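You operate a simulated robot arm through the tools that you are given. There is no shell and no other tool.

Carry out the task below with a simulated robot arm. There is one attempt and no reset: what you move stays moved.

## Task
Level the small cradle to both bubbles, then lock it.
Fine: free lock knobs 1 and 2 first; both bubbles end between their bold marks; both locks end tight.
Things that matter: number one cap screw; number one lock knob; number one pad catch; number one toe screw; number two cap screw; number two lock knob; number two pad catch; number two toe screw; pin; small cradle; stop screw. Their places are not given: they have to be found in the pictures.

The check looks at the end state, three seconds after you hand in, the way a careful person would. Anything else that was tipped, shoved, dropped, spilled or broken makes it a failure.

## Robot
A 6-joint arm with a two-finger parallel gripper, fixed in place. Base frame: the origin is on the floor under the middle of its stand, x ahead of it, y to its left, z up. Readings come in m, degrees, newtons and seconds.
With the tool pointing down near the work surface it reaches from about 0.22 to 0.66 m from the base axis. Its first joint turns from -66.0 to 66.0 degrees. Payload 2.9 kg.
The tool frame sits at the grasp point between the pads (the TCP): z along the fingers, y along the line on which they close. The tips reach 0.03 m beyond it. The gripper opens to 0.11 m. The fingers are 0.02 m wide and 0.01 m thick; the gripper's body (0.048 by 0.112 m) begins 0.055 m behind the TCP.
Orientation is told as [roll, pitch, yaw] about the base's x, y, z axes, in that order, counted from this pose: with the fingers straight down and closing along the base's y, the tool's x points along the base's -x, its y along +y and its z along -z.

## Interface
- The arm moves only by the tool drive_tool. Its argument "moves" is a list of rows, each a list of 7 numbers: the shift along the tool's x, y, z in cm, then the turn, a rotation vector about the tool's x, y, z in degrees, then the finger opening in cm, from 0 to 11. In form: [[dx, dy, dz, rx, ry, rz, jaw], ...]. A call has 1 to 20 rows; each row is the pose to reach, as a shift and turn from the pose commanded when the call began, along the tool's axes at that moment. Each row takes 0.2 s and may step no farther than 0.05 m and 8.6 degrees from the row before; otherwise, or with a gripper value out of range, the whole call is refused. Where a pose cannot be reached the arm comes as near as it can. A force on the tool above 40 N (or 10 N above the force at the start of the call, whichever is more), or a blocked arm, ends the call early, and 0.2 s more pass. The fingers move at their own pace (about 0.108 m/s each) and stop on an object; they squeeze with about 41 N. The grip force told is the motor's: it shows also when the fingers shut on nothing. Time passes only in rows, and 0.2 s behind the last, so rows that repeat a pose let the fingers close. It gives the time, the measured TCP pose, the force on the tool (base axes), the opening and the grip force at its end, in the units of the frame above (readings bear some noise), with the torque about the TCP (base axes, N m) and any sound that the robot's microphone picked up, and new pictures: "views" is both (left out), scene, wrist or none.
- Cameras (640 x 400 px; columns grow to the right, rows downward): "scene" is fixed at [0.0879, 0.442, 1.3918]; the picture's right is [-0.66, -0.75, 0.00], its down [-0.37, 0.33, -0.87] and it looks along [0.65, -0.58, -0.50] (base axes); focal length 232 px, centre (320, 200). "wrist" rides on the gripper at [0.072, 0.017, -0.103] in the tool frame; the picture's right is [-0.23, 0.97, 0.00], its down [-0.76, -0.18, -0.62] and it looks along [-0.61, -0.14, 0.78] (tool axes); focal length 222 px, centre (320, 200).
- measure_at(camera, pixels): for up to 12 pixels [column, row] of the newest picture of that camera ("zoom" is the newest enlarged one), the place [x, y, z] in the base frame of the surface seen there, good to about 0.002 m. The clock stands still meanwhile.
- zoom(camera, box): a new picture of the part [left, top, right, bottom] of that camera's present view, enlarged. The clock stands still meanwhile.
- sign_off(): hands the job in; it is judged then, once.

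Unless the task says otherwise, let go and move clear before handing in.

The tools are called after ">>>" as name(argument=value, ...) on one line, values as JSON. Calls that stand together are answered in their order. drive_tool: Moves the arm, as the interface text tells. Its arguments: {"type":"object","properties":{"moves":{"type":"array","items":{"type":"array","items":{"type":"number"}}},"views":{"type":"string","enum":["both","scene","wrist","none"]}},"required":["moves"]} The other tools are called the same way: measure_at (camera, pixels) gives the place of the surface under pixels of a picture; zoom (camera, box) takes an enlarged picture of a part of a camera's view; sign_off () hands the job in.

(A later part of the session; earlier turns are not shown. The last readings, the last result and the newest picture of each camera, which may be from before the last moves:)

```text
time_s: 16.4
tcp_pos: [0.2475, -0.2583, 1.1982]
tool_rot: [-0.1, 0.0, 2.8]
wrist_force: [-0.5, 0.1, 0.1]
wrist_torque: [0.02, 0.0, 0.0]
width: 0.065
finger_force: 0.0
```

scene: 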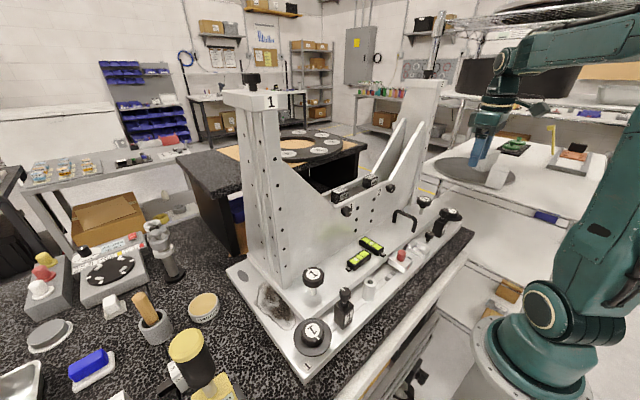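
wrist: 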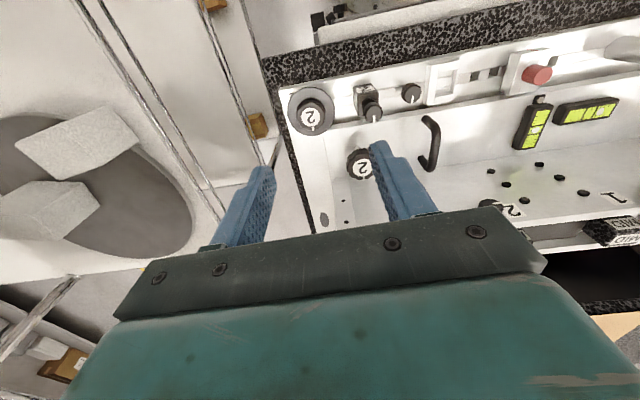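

The wrist camera now sees B2 (312,117), C2 (370,105), the stop screw (411,92) and A2 (362,165). I'll zoom and measure.

>>> zoom(camera="wrist", box=[270, 70, 430, 170])

>>> zoom(camera="wrist", box=[400, 50, 560, 150])

>>> zoom(camera="wrist", box=[500, 80, 640, 170])

>>> measure_at(camera="wrist", pixels=[[312, 117], [305, 117], [319, 117], [312, 110], [312, 124], [295, 105], [362, 168], [372, 112], [411, 92], [340, 100], [335, 130], [300, 130]])

>>> zoom(camera="scene", box=[400, 185, 480, 245])

```text
4.00 times, centred on (350, 120) of wrist
```

zoom: 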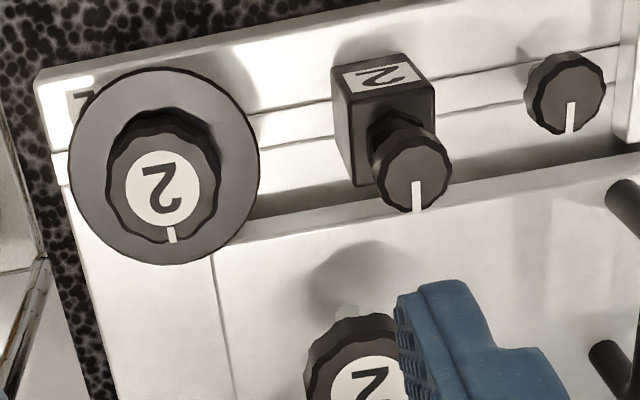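

```text
4.00 times, centred on (480, 100) of wrist
```

zoom: 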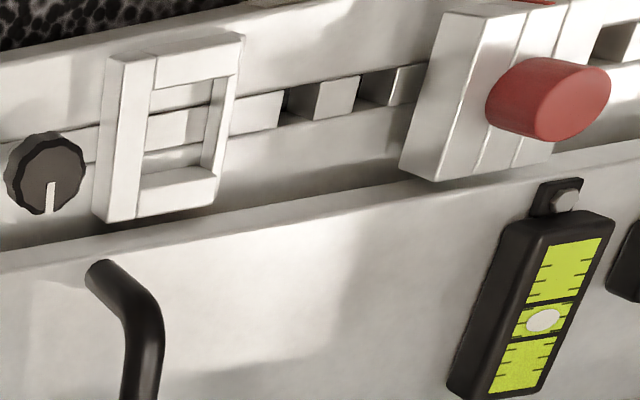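

```text
4.44 times, centred on (570, 125) of wrist
```

zoom: 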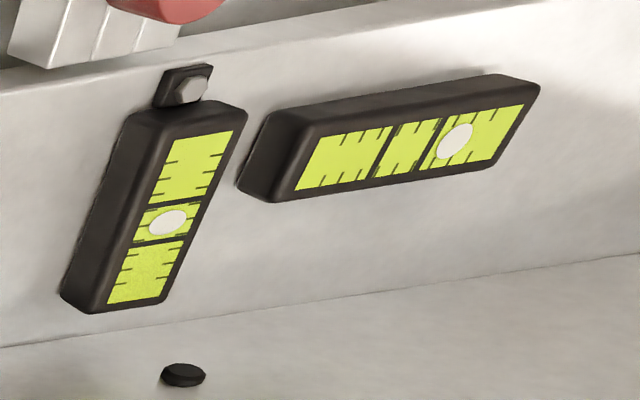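

```text
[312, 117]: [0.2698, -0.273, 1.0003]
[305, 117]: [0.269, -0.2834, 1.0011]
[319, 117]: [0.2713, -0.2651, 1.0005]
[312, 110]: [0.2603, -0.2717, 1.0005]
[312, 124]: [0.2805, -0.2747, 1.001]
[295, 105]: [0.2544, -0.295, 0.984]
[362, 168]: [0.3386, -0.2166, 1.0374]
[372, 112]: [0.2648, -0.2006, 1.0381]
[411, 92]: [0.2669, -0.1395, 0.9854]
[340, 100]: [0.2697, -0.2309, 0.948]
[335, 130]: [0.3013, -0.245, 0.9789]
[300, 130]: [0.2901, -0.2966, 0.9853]
```

```text
6.67 times, centred on (440, 215) of scene
```

zoom: 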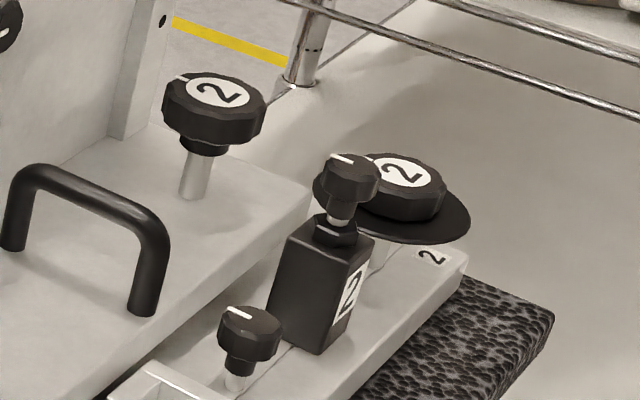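

B2's disc clearly hovers above the base plate at the cradle-plate-top height, confirming it's a clamp (lock knob 2), with its axis at about (0.270, -0.274). I'll go above it with yaw about -57° to leave room for a long counter-clockwise turn.

>>> drive_tool(moves=[[-0.5, -0.5, 1, 0, 0, 8.5, 6.5], [-1, -1, 3, 0, 0, 17, 6.5], [-1.5, -1.5, 5, 0, 0, 25.5, 6.5], [-2.01, -1.84, 7, 0, 0, 34, 6.5], [-2.01, -1.84, 9, 0, 0, 42.5, 6.5], [-2.01, -1.84, 11, 0, 0, 51, 6.5], [-2.01, -1.84, 13, 0, 0, 59.5, 6.5]], views="both")

```text
time_s: 18.0
tcp_pos: [0.2704, -0.2767, 1.0679]
tool_rot: [0.0, 0.0, -56.7]
wrist_force: [0.1, -0.7, 0.7]
wrist_torque: [0.0, -0.01, 0.03]
width: 0.0651
finger_force: 0.1
```

scene: 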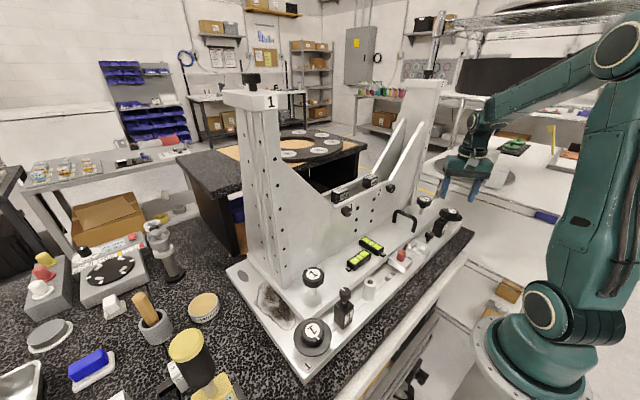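
wrist: 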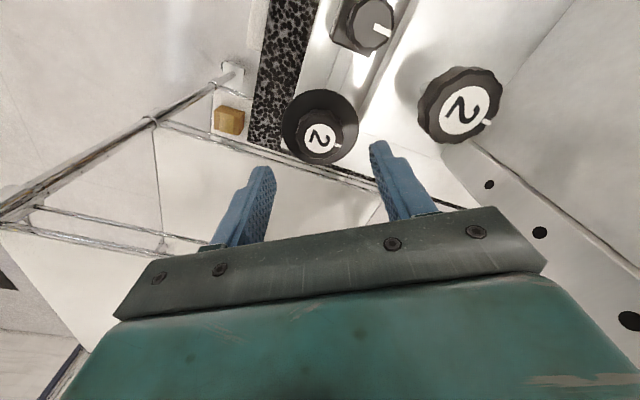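

The gripper is above B2, whose label is at about (320,139). I'll verify its centre.

>>> zoom(camera="wrist", box=[270, 80, 370, 170])

>>> measure_at(camera="wrist", pixels=[[320, 138], [310, 138], [330, 138], [320, 128], [320, 148], [300, 110], [335, 105]])

```text
4.44 times, centred on (320, 125) of wrist
```

zoom: 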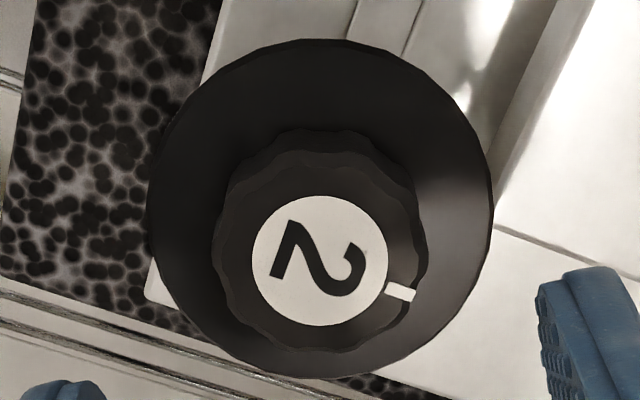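

```text
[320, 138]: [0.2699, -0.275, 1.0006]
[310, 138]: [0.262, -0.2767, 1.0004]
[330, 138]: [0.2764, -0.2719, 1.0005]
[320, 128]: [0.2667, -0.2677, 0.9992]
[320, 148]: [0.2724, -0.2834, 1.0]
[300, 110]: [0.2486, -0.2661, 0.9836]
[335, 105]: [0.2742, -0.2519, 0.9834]
```

Centre confirmed at (0.270, -0.275). I'll descend, close, and first probe 4° clockwise (tightening direction) to see if it resists like a tight lock.

>>> drive_tool(moves=[[0, 0, 2, 0, 0, 0, 6.5], [0, 0, 4, 0, 0, 0, 6.5], [0, 0, 5.05, 0, 0, 0, 6.5], [0, 0, 5.05, 0, 0, 0, 4.5], [0, 0, 5.05, 0, 0, 0, 3], [0, 0, 5.05, 0, 0, 0, 3], [0, 0, 5.05, 0, 0, 0, 3]], views="wrist")

>>> drive_tool(moves=[[0, 0, 0, 0, 0, 2, 3], [0, 0, 0, 0, 0, 4, 3]], views="wrist")

```text
time_s: 19.6
tcp_pos: [0.2697, -0.275, 1.0183]
tool_rot: [0.0, -0.1, -56.6]
wrist_force: [-5.7, -5.6, -6.2]
wrist_torque: [-0.49, -0.35, -0.05]
width: 0.0395
finger_force: 45.2
```

wrist: 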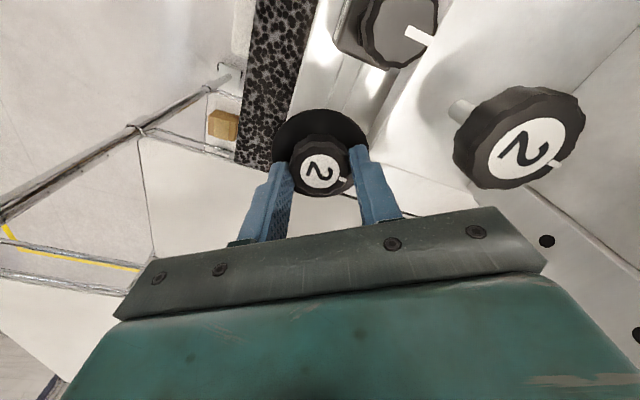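

```text
time_s: 20.2
tcp_pos: [0.2693, -0.2759, 1.0166]
tool_rot: [-0.1, -0.1, -60.6]
wrist_force: [-4.8, -8.0, -6.6]
wrist_torque: [-0.39, 0.41, 0.1]
width: 0.0397
finger_force: 45.0
```

wrist: 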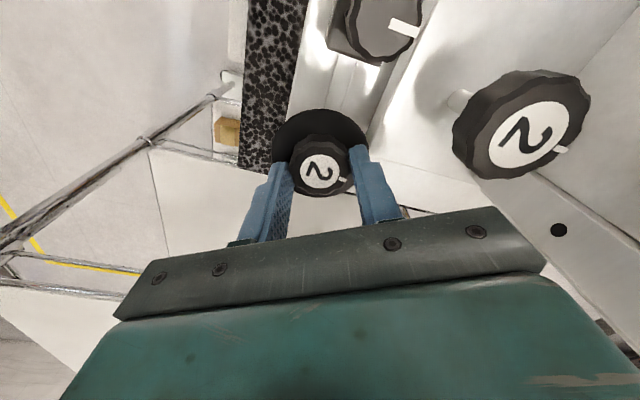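

The wrist turned 4° clockwise with only 0.1 N·m; I need to see if the knob followed or slipped.

>>> zoom(camera="wrist", box=[265, 100, 385, 220])

>>> zoom(camera="scene", box=[400, 185, 480, 245])

>>> zoom(camera="scene", box=[340, 230, 400, 280])

```text
3.33 times, centred on (325, 160) of wrist
```

zoom: 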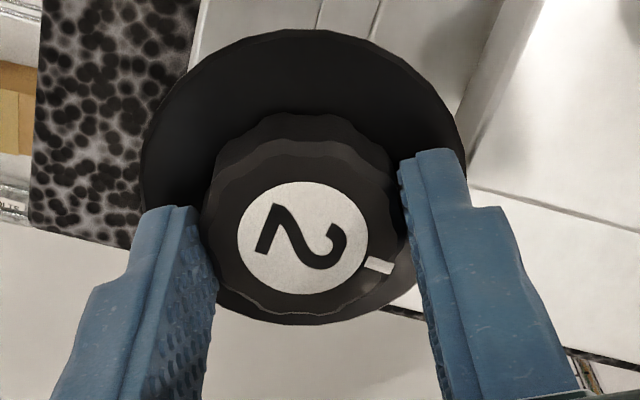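

```text
6.67 times, centred on (440, 215) of scene
```

zoom: 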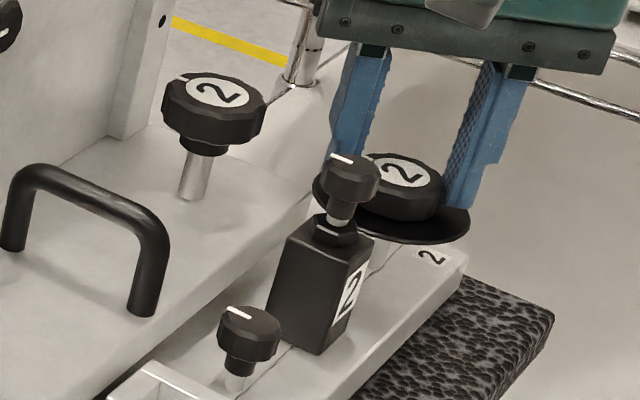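

```text
8.00 times, centred on (370, 255) of scene
```

zoom: 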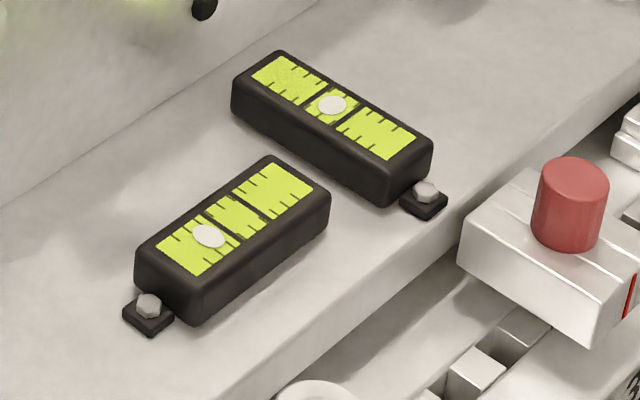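

Four degrees is too small to tell. I'll try another 10° clockwise for a clear answer.

>>> drive_tool(moves=[[0, 0, 0, 0, 0, 5, 3], [0, 0, 0, 0, 0, 10, 3]], views="wrist")

>>> zoom(camera="wrist", box=[265, 100, 385, 220])

```text
time_s: 20.8
tcp_pos: [0.2697, -0.2746, 1.0172]
tool_rot: [0.0, 0.1, -70.4]
wrist_force: [-8.3, -7.7, -4.4]
wrist_torque: [-0.19, 0.2, 1.13]
width: 0.0388
finger_force: 44.9
```

wrist: 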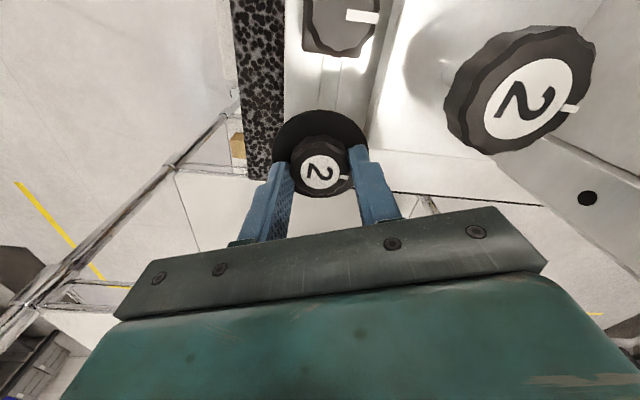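

```text
3.33 times, centred on (325, 160) of wrist
```

zoom: 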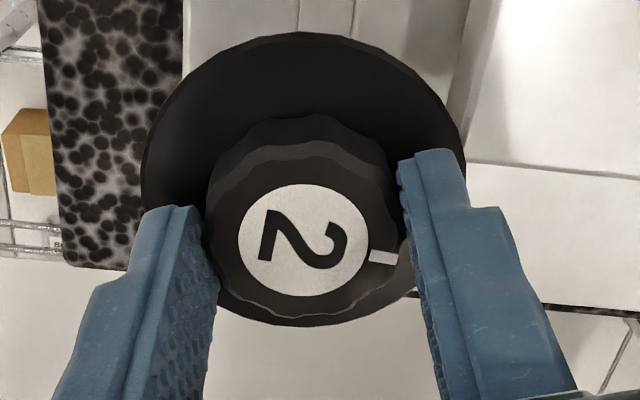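

B2 resisted clockwise with 1.13 N·m and the fingers slipped about 9°, so it's a tight lock; B1 and B2 are the lock knobs. Now I'll turn B2 counter-clockwise about 150° to free it.

>>> drive_tool(moves=[[0, 0, 0, 0, 0, -8.5, 3], [0, 0, 0, 0, 0, -17, 3], [0, 0, 0, 0, 0, -25.5, 3], [0, 0, 0, 0, 0, -34, 3], [0, 0, 0, 0, 0, -42.5, 3], [0, 0, 0, 0, 0, -51, 3], [0, 0, 0, 0, 0, -59.5, 3], [0, 0, 0, 0, 0, -68, 3], [0, 0, 0, 0, 0, -76.5, 3], [0, 0, 0, 0, 0, -85, 3]], views="both")

```text
time_s: 23.0
tcp_pos: [0.2695, -0.2749, 1.0175]
tool_rot: [-0.1, -0.1, 14.6]
wrist_force: [-12.1, -7.8, 10.1]
wrist_torque: [-0.28, 0.21, -0.07]
width: 0.039
finger_force: 44.5
```

scene: 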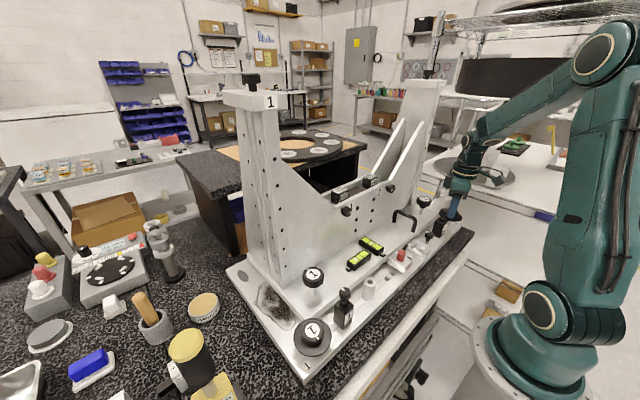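
wrist: 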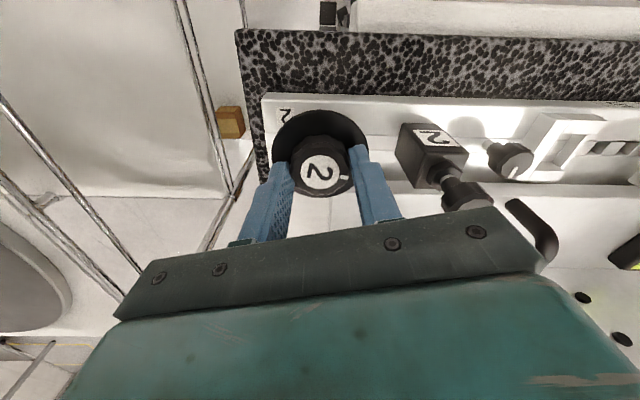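

B2 is turning with the fingers, with small torque. I'll continue another ~85° counter-clockwise.

>>> drive_tool(moves=[[0, 0, 0, 0, 0, -8.5, 3], [0, 0, 0, 0, 0, -17, 3], [0, 0, 0, 0, 0, -25.5, 3], [0, 0, 0, 0, 0, -34, 3], [0, 0, 0, 0, 0, -42.5, 3], [0, 0, 0, 0, 0, -51, 3], [0, 0, 0, 0, 0, -59.5, 3], [0, 0, 0, 0, 0, -68, 3], [0, 0, 0, 0, 0, -76.5, 3], [0, 0, 0, 0, 0, -85, 3]], views="both")

```text
time_s: 25.2
tcp_pos: [0.2694, -0.2754, 1.0177]
tool_rot: [-0.1, 0.0, 99.6]
wrist_force: [-8.2, -14.6, 11.7]
wrist_torque: [-0.29, 0.17, -0.03]
width: 0.039
finger_force: 44.9
```

scene: 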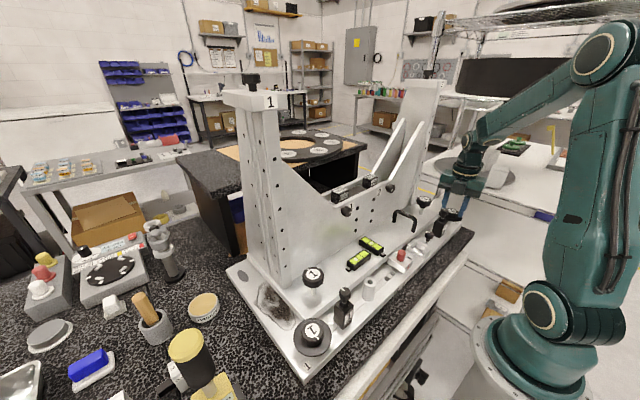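
wrist: 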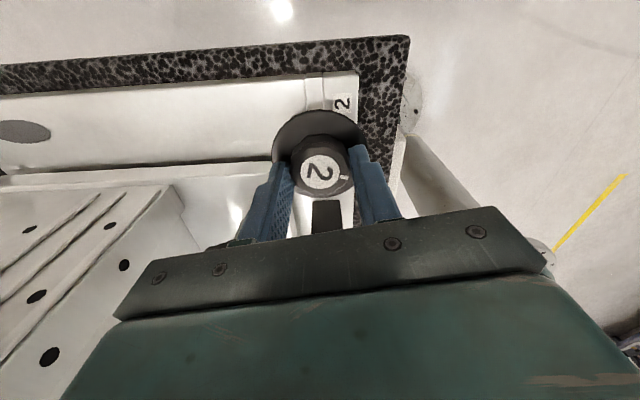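

B2 is now about 165° counter-clockwise with low torque. I'll check the bubbles in the scene view before releasing.

>>> zoom(camera="scene", box=[340, 230, 400, 280])

>>> drive_tool(moves=[[0, 0, 0, 0, 0, 0, 5], [0, 0, 0, 0, 0, 0, 6.5], [0, 0, -3, 0, 0, 0, 6.5], [0, 0, -7, 0, 0, 0, 6.5], [0, 0, -10, 0, 0, 0, 6.5]], views="both")

>>> zoom(camera="scene", box=[340, 230, 400, 280])

>>> zoom(camera="scene", box=[400, 185, 480, 245])

```text
8.00 times, centred on (370, 255) of scene
```

zoom: 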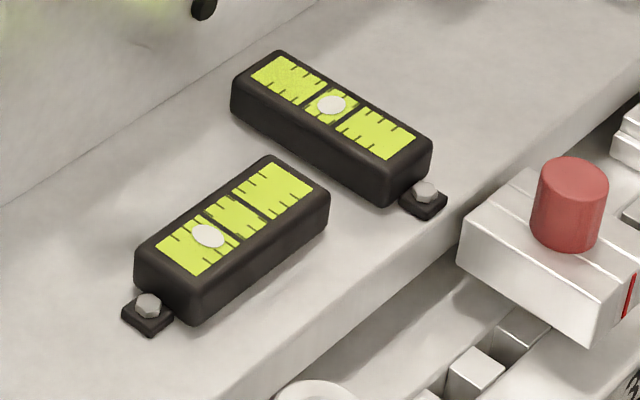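

```text
time_s: 26.4
tcp_pos: [0.2695, -0.2761, 1.1163]
tool_rot: [0.0, 0.0, 99.6]
wrist_force: [0.0, -0.1, -0.3]
wrist_torque: [0.01, -0.02, 0.03]
width: 0.0648
finger_force: 0.0
```

scene: 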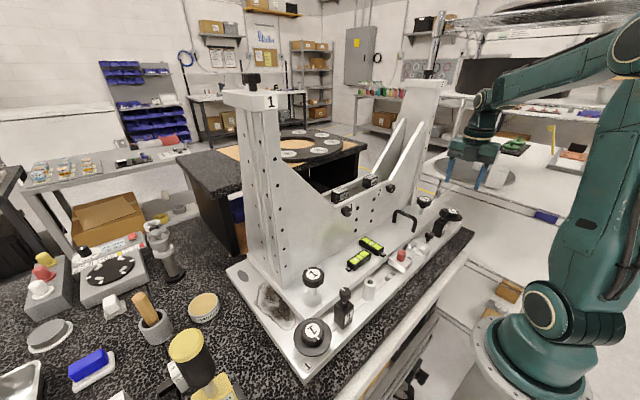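
wrist: 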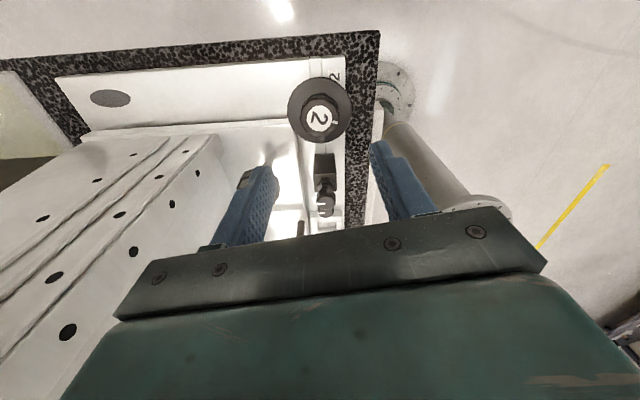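

```text
8.00 times, centred on (370, 255) of scene
```

zoom: 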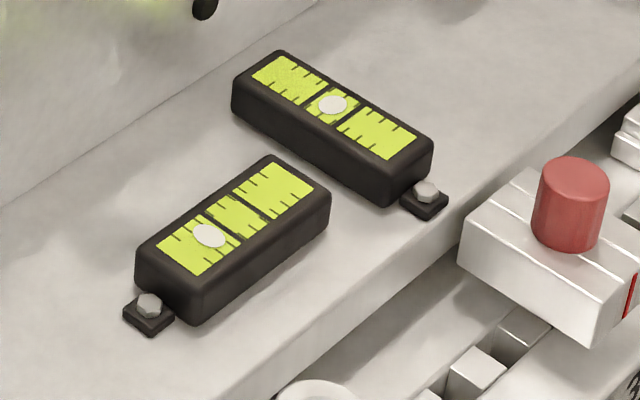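

```text
6.67 times, centred on (440, 215) of scene
```

zoom: 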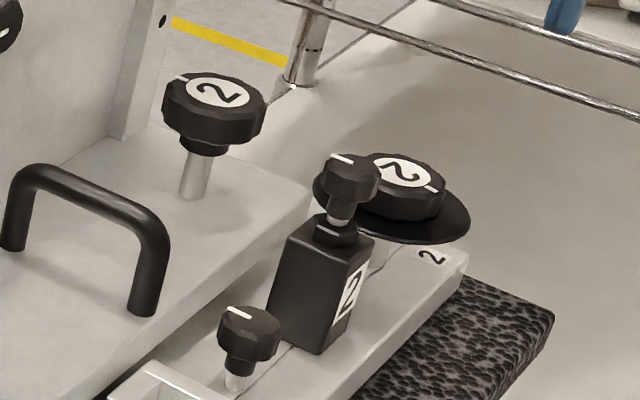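

Both locks are freed and nothing shifted. I'll zoom tighter on the vials to judge their starting offsets before turning the toe screws.

>>> zoom(camera="scene", box=[352, 232, 400, 262])

>>> zoom(camera="scene", box=[340, 245, 388, 275])

>>> zoom(camera="wrist", box=[270, 60, 400, 240])

```text
13.33 times, centred on (376, 247) of scene
```

zoom: 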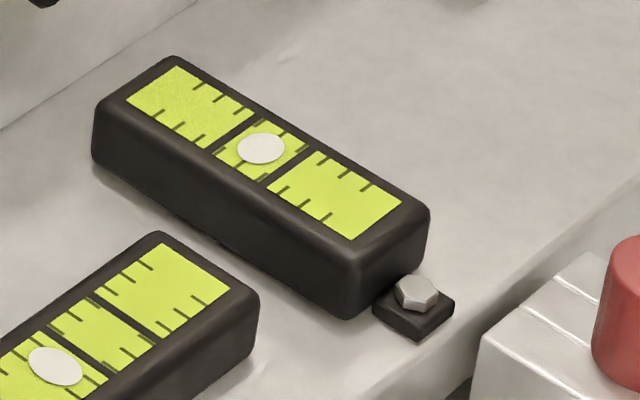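

```text
13.33 times, centred on (364, 260) of scene
```

zoom: 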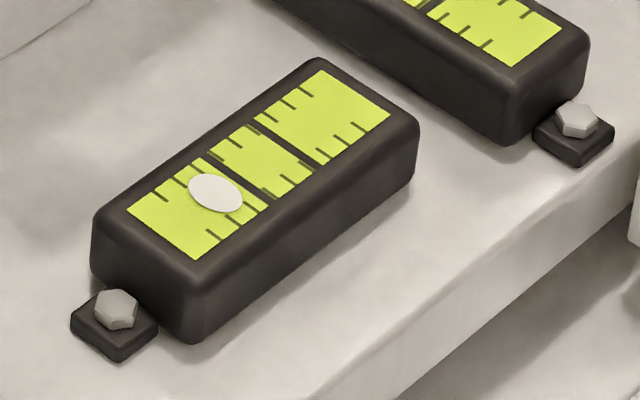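

```text
2.22 times, centred on (335, 150) of wrist
```

zoom: 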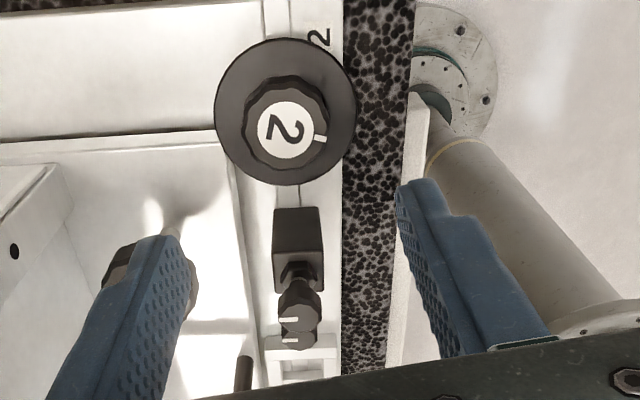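

Vial 2's bubble is inside its bold marks; vial 1's bubble is off by almost one window toward +y. Next I need clearance data around A1/A2 (the upright plate and towers behind them) before gripping.

>>> measure_at(camera="scene", pixels=[[330, 240], [300, 220], [300, 180], [285, 250], [280, 150], [262, 200], [275, 260], [266, 130], [420, 170], [425, 140], [410, 185], [436, 110]])

>>> measure_at(camera="scene", pixels=[[312, 272], [305, 272], [319, 272], [424, 198], [418, 199], [430, 200], [347, 290], [433, 209], [346, 212], [342, 208], [440, 192], [360, 225]])

>>> zoom(camera="scene", box=[390, 60, 450, 210])

>>> zoom(camera="scene", box=[220, 80, 360, 300])

```text
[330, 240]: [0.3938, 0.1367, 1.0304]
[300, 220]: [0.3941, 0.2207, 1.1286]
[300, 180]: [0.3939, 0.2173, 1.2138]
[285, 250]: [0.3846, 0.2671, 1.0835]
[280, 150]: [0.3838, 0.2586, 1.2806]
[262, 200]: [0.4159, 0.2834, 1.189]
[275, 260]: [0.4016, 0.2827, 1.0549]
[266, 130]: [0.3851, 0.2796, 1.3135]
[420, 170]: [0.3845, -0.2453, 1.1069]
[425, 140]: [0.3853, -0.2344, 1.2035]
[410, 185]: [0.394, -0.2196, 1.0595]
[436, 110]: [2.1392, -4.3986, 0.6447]
```

```text
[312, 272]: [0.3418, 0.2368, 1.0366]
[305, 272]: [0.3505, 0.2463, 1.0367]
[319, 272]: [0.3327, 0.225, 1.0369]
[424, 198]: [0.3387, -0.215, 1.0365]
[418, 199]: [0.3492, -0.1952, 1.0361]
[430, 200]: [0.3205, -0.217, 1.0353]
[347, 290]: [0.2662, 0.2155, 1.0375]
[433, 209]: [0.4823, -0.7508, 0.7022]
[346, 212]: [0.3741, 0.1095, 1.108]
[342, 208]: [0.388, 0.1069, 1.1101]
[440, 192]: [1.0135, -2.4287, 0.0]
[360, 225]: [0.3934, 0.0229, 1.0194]
```

```text
2.67 times, centred on (420, 135) of scene
```

zoom: 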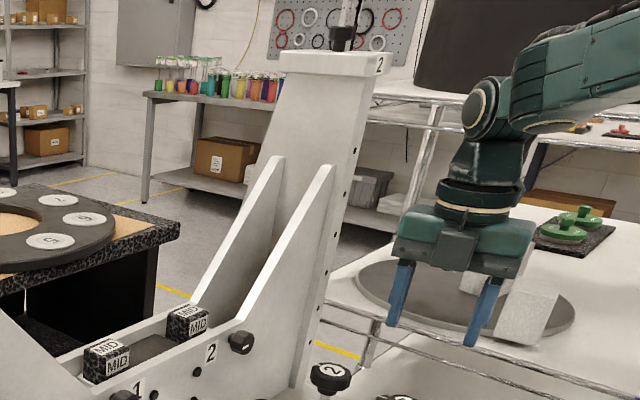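

```text
1.82 times, centred on (290, 190) of scene
```

zoom: 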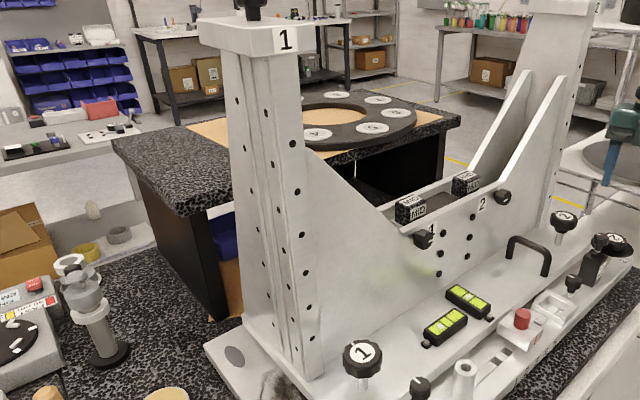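

Clearances: tower face x≈0.385, plate face x≈0.394, and toe-screw axes at x≈0.340 (A1 y≈0.236, A2 y≈-0.215). I'll unwind to yaw 0, then hover over A2 with the tool tilted 15° back, away from the tower.

>>> drive_tool(moves=[[0, 0, -1, 0, 0, 8.3, 6.5], [0, 0, -3, 0, 0, 16.6, 6.5], [0, 0, -5, 0, 0, 24.9, 6.5], [0, 0, -5, 0, 0, 33.2, 6.5], [0, 0, -5, 0, 0, 41.5, 6.5], [0, 0, -5, 0, 0, 49.8, 6.5], [0, 0, -5, 0, 0, 58.1, 6.5], [0, 0, -5, 0, 0, 66.4, 6.5], [0, 0, -5, 0, 0, 74.7, 6.5], [0, 0, -5, 0, 0, 83, 6.5], [0, 0, -5, 0, 0, 91.3, 6.5], [0, 0, -5, 0, 0, 99.5, 6.5]], views="none")

>>> drive_tool(moves=[[-1.5, 1.5, 0, 0, -5, 0, 6.5], [-3, 3, 1, 0, -10, 0, 6.5], [-4.5, 4.5, 2, 0, -15, 0, 6.5], [-6, 5.85, 4, 0, -15, 0, 6.5], [-6.2, 5.85, 6, 0, -15, 0, 6.5]], views="both")

```text
time_s: 29.0
tcp_pos: [0.2704, -0.2757, 1.1677]
tool_rot: [-0.1, -0.1, -0.2]
wrist_force: [-0.1, 0.1, -0.2]
wrist_torque: [-0.03, 0.0, -0.01]
width: 0.0651
finger_force: 0.1
```

```text
time_s: 30.2
tcp_pos: [0.3332, -0.2154, 1.1076]
tool_rot: [0.1, -15.0, 0.0]
wrist_force: [0.9, 0.8, 0.7]
wrist_torque: [-0.03, 0.0, 0.02]
width: 0.065
finger_force: 0.0
```

scene: 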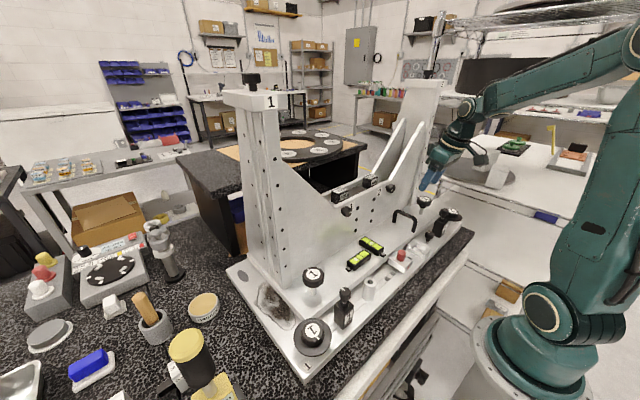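
wrist: 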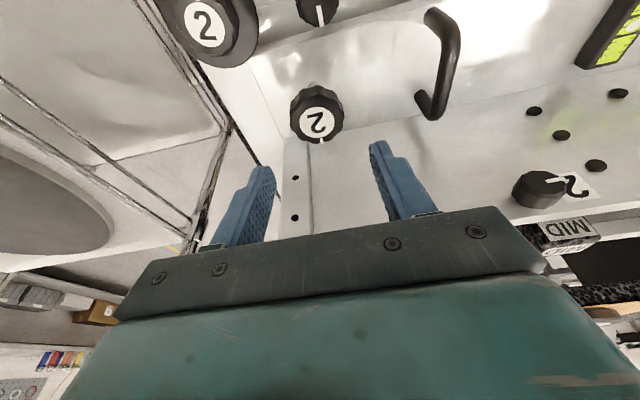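

The tool is tilted and above A2, whose label is at (318,122). I'll measure the knob's centre and height.

>>> zoom(camera="wrist", box=[270, 70, 370, 160])

>>> measure_at(camera="wrist", pixels=[[318, 121], [308, 121], [328, 121], [318, 111], [318, 131], [300, 121], [338, 119], [305, 95], [330, 92], [316, 85], [300, 70], [340, 75]])

```text
4.44 times, centred on (320, 115) of wrist
```

zoom: 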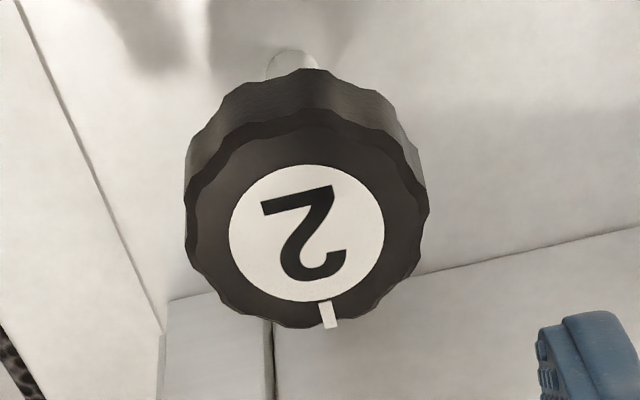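

```text
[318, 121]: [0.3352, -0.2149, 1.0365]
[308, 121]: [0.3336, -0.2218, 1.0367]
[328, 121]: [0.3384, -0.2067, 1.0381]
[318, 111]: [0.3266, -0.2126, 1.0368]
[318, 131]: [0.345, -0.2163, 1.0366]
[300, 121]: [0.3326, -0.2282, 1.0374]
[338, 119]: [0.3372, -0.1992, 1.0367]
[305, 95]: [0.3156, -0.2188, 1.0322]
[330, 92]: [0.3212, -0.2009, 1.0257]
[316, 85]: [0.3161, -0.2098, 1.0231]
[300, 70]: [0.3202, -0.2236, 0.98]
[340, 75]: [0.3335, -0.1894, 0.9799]
```

A2's centre is about (0.3365, -0.216), top 1.0367. I'll descend along the tilt and grip it, then turn it 20° clockwise as a test.

>>> drive_tool(moves=[[0.8, 0, 3.2, 0, 0, 0, 6.5], [1.63, -0.03, 6.38, 0, 0, 0, 6.5], [1.63, -0.03, 6.38, 0, 0, 0, 5], [1.63, -0.03, 6.38, 0, 0, 0, 3], [1.63, -0.03, 6.38, 0, 0, 0, 3], [1.63, -0.03, 6.38, 0, 0, 0, 3]], views="both")

```text
time_s: 31.6
tcp_pos: [0.3327, -0.2157, 1.0409]
tool_rot: [0.0, -15.0, 0.0]
wrist_force: [0.9, 5.0, -7.7]
wrist_torque: [-0.2, -0.92, 0.1]
width: 0.0436
finger_force: 45.1
```

scene: 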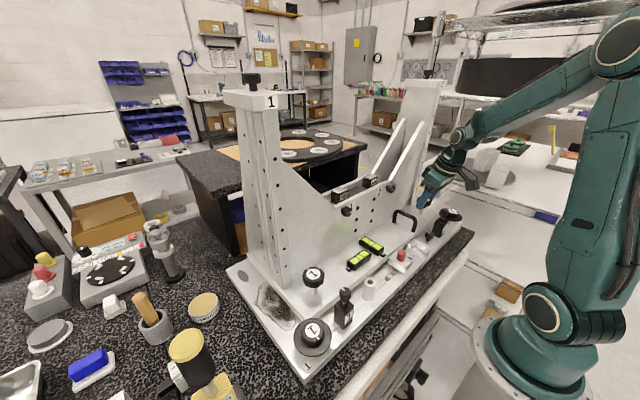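
wrist: 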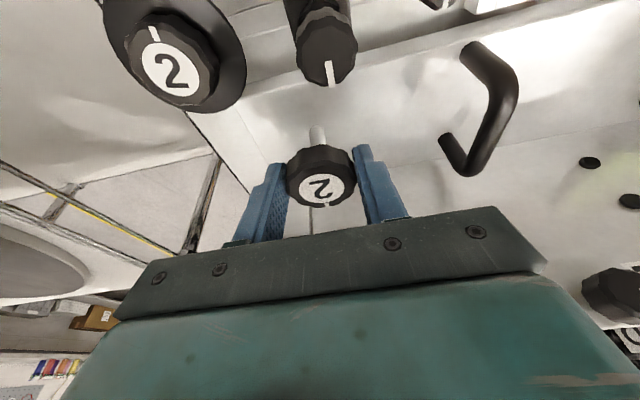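

A2 is gripped (4.36 cm) with light loads, and the vials are unobstructed in the scene view. I'll turn it 20° clockwise about its vertical axis.

>>> drive_tool(moves=[[0, 0.03, 0, 1.294, 0, 4.83, 3], [0, 0.066, 0, 2.588, 0, 9.66, 3], [0, 0.1, 0, 3.88, 0, 14.49, 3], [0, 0.13, 0, 5.18, 0, 19.32, 3]], views="both")

>>> zoom(camera="scene", box=[340, 230, 400, 280])

>>> zoom(camera="wrist", box=[260, 110, 400, 230])

```text
time_s: 32.6
tcp_pos: [0.3326, -0.2139, 1.0409]
tool_rot: [0.1, -14.8, -20.1]
wrist_force: [-0.1, 12.6, -14.5]
wrist_torque: [0.29, -0.48, 0.12]
width: 0.0437
finger_force: 45.4
```

scene: 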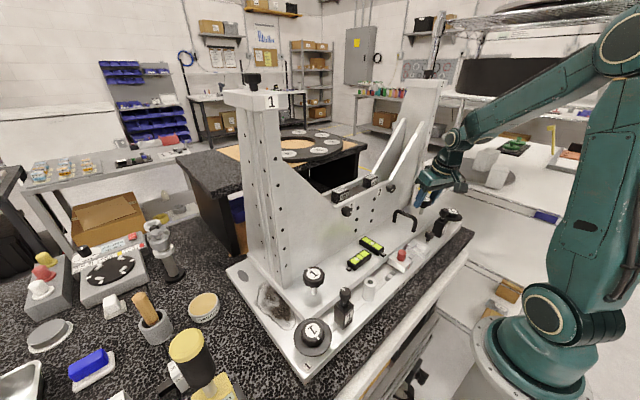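
wrist: 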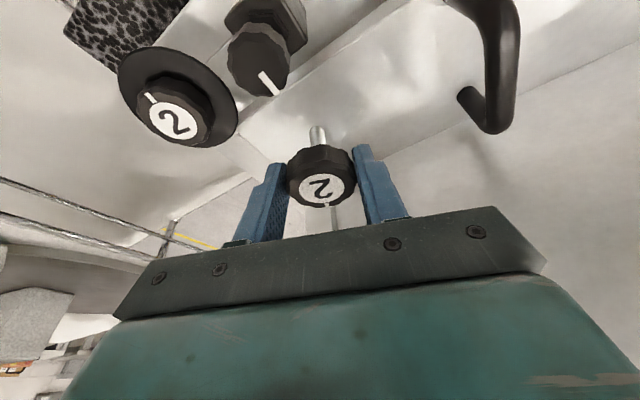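

```text
8.00 times, centred on (370, 255) of scene
```

zoom: 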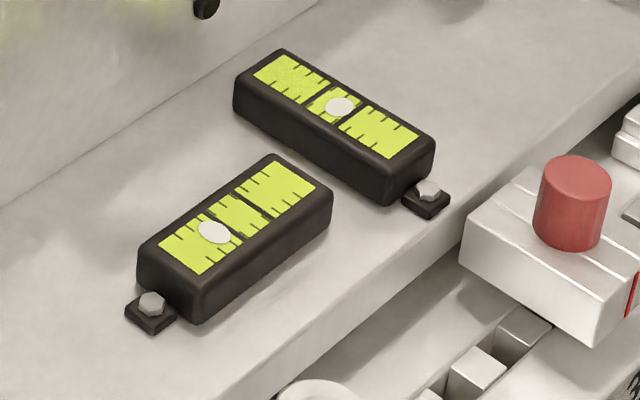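

```text
3.33 times, centred on (330, 170) of wrist
```

zoom: 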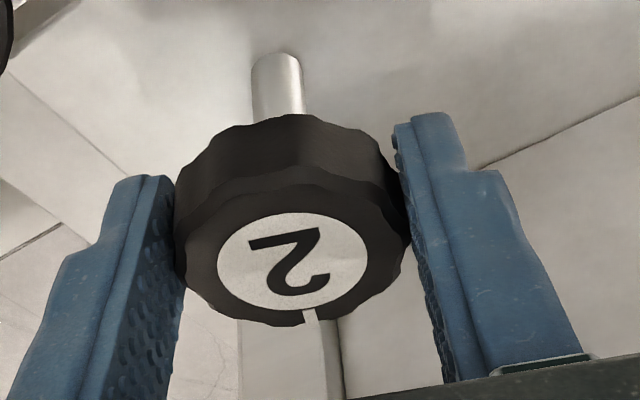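

Both bubbles responded: vial 1's moved toward centre and vial 2's shifted slightly toward -x, so A2 is toe screw 2 and clockwise raises its side. I'll continue clockwise another 30°, then compensate with toe screw 1 the other way.

>>> drive_tool(moves=[[0, 0.08, 0.05, 1.294, 0, 4.83, 3], [0, 0.11, 0.05, 2.588, 0, 9.66, 3], [-0.01, 0.14, 0.05, 3.88, 0, 14.49, 3], [-0.02, 0.17, 0.05, 5.18, 0, 19.32, 3], [-0.03, 0.2, 0.05, 6.47, 0, 24.15, 3], [-0.05, 0.23, 0.05, 7.76, 0, 28.98, 3]], views="both")

>>> zoom(camera="scene", box=[340, 230, 400, 280])

>>> zoom(camera="wrist", box=[260, 110, 400, 230])

```text
time_s: 34.0
tcp_pos: [0.3344, -0.2138, 1.0399]
tool_rot: [0.1, -15.0, -50.2]
wrist_force: [0.7, 4.3, -15.7]
wrist_torque: [0.54, 0.58, 0.08]
width: 0.0436
finger_force: 45.3
```

scene: 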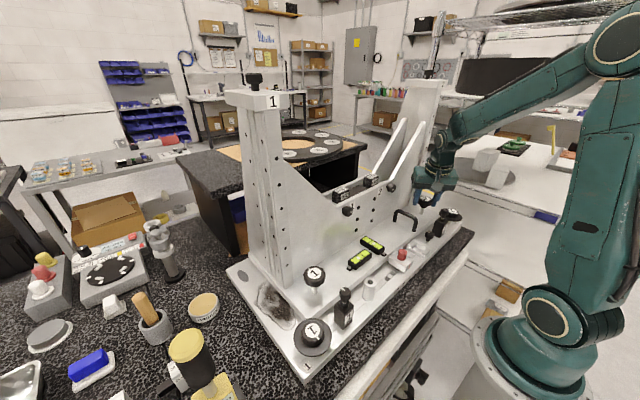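
wrist: 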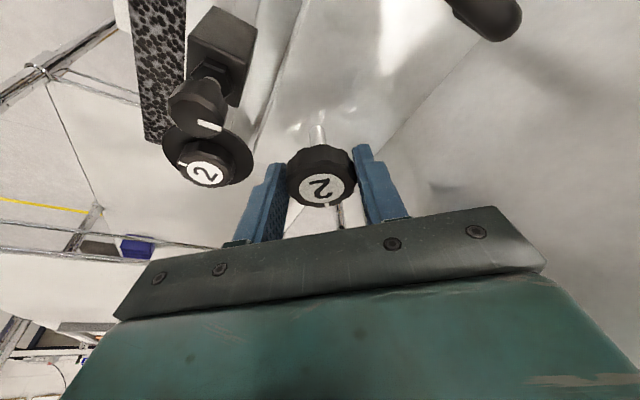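

```text
8.00 times, centred on (370, 255) of scene
```

zoom: 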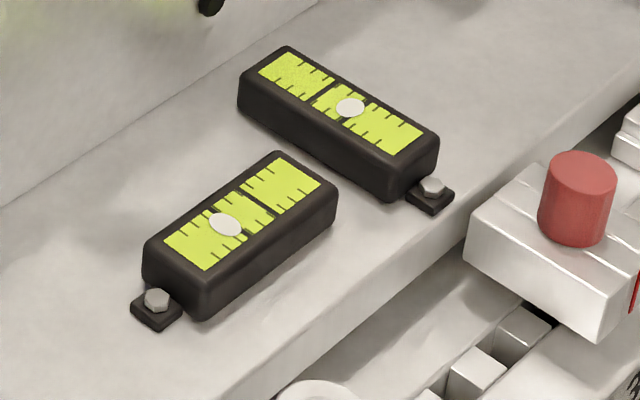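

```text
3.33 times, centred on (330, 170) of wrist
```

zoom: 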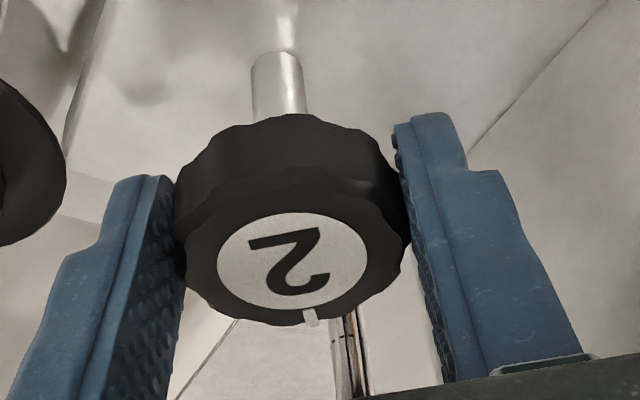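

Vial 1's bubble is about halfway back while vial 2's has moved toward -x, as expected. I notice the red slider block shifted slightly too, so I'll check heights of the base and cradle plates before continuing.

>>> measure_at(camera="scene", pixels=[[428, 228], [300, 380], [262, 300], [405, 258], [412, 275], [325, 345], [402, 240], [345, 270], [450, 232], [448, 240], [310, 350], [380, 300]])

>>> zoom(camera="scene", box=[390, 185, 490, 275])

>>> zoom(camera="scene", box=[352, 232, 400, 262])

>>> zoom(camera="scene", box=[340, 245, 388, 275])

```text
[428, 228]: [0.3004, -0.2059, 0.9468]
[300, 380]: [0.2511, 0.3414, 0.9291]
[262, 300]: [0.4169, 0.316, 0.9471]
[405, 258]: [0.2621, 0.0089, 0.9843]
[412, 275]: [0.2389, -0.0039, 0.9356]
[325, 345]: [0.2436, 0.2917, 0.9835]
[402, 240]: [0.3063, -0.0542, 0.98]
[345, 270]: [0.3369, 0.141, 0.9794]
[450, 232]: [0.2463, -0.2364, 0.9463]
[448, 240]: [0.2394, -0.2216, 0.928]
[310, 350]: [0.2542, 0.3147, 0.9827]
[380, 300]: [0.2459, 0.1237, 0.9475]
```

```text
4.44 times, centred on (440, 230) of scene
```

zoom: 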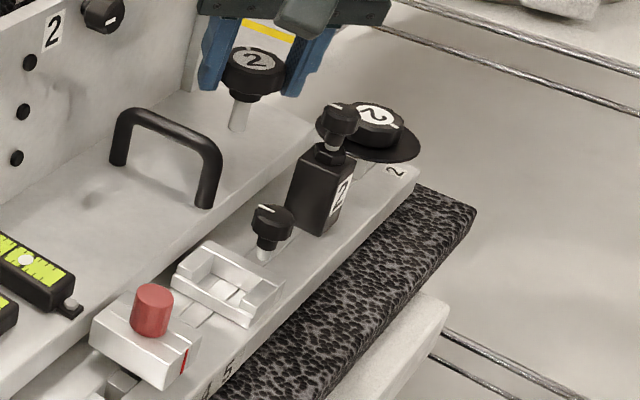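

```text
13.33 times, centred on (376, 247) of scene
```

zoom: 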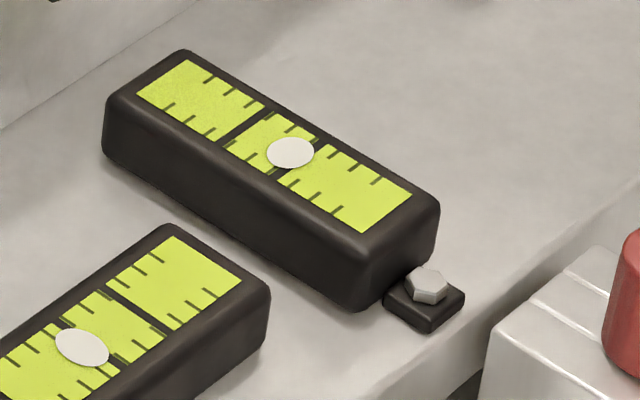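

```text
13.33 times, centred on (364, 260) of scene
```

zoom: 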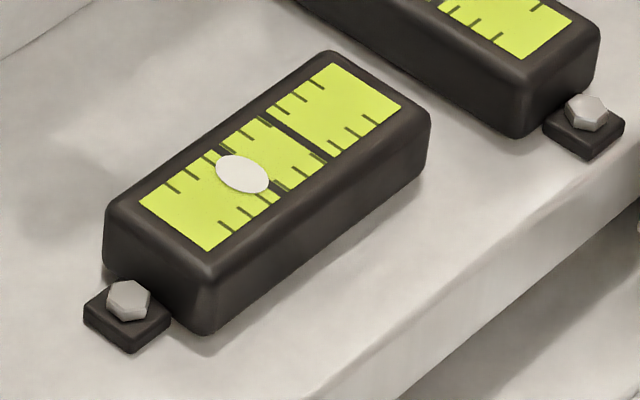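

The base plate hasn't moved, but the cradle and slider seem to have shifted about 0.7 px. I'll compare other parts against the earlier zooms to understand the motion.

>>> zoom(camera="scene", box=[200, 60, 320, 140])

>>> zoom(camera="scene", box=[270, 250, 370, 370])

>>> zoom(camera="scene", box=[280, 300, 350, 370])

>>> zoom(camera="scene", box=[320, 230, 420, 330])

```text
5.00 times, centred on (260, 100) of scene
```

zoom: 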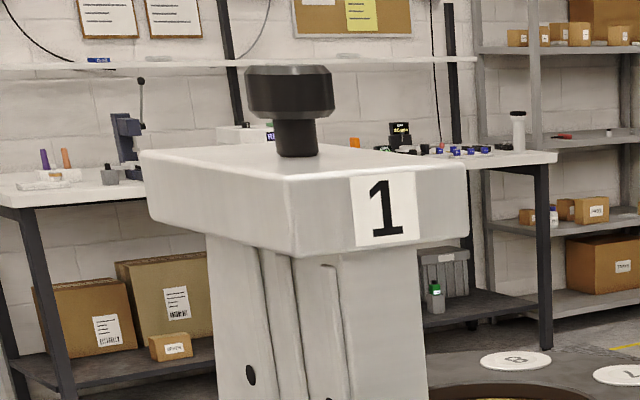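

```text
3.33 times, centred on (320, 310) of scene
```

zoom: 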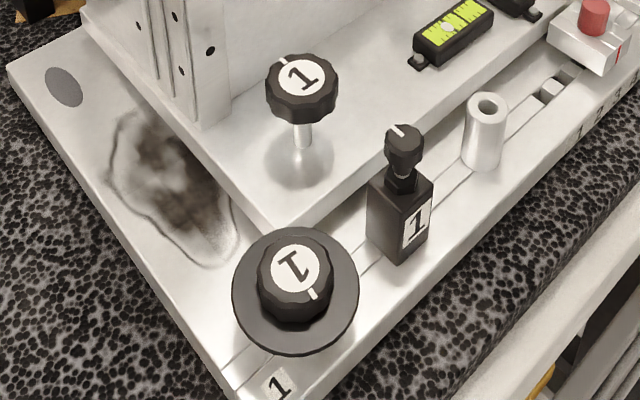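

```text
5.71 times, centred on (315, 335) of scene
```

zoom: 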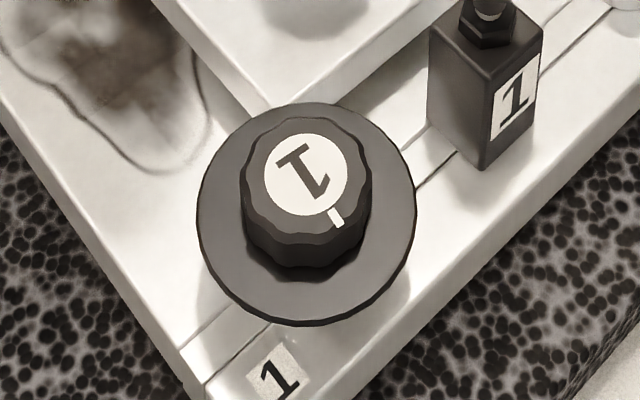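

```text
4.00 times, centred on (370, 280) of scene
```

zoom: 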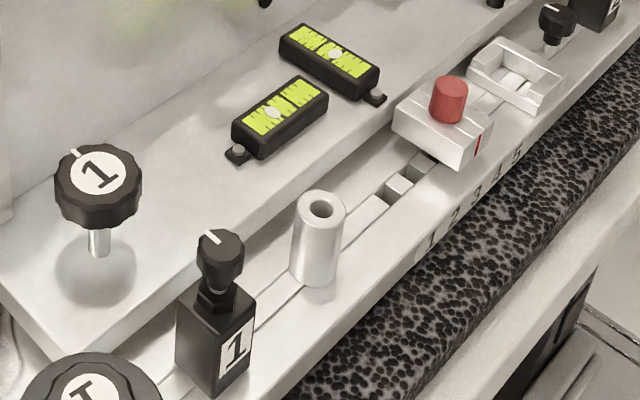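

Tower 1's label has moved about 2 px right in the image, which doesn't fit a simple small tilt. I'll measure the same points again to understand how the cradle moved.

>>> measure_at(camera="scene", pixels=[[269, 101], [235, 95], [283, 98], [252, 78], [300, 220], [300, 180], [330, 240], [285, 250], [280, 150], [420, 170], [312, 272], [360, 225]])

>>> zoom(camera="scene", box=[380, 60, 470, 140])

>>> zoom(camera="scene", box=[230, 200, 390, 300])

```text
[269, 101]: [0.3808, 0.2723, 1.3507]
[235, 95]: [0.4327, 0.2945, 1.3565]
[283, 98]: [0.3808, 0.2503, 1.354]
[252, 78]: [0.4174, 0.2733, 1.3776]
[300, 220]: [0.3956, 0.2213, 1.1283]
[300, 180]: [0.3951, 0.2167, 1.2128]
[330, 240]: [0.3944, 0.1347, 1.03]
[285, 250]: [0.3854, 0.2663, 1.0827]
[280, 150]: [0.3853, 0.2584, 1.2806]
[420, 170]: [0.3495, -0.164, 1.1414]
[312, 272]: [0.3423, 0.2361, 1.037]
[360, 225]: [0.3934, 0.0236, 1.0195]
```

```text
5.00 times, centred on (425, 100) of scene
```

zoom: 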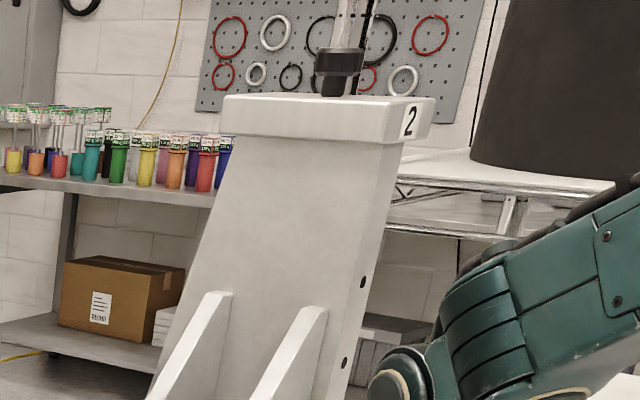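

```text
4.00 times, centred on (310, 250) of scene
```

zoom: 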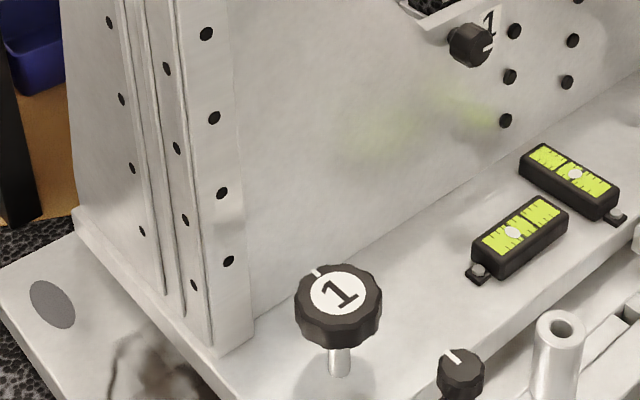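

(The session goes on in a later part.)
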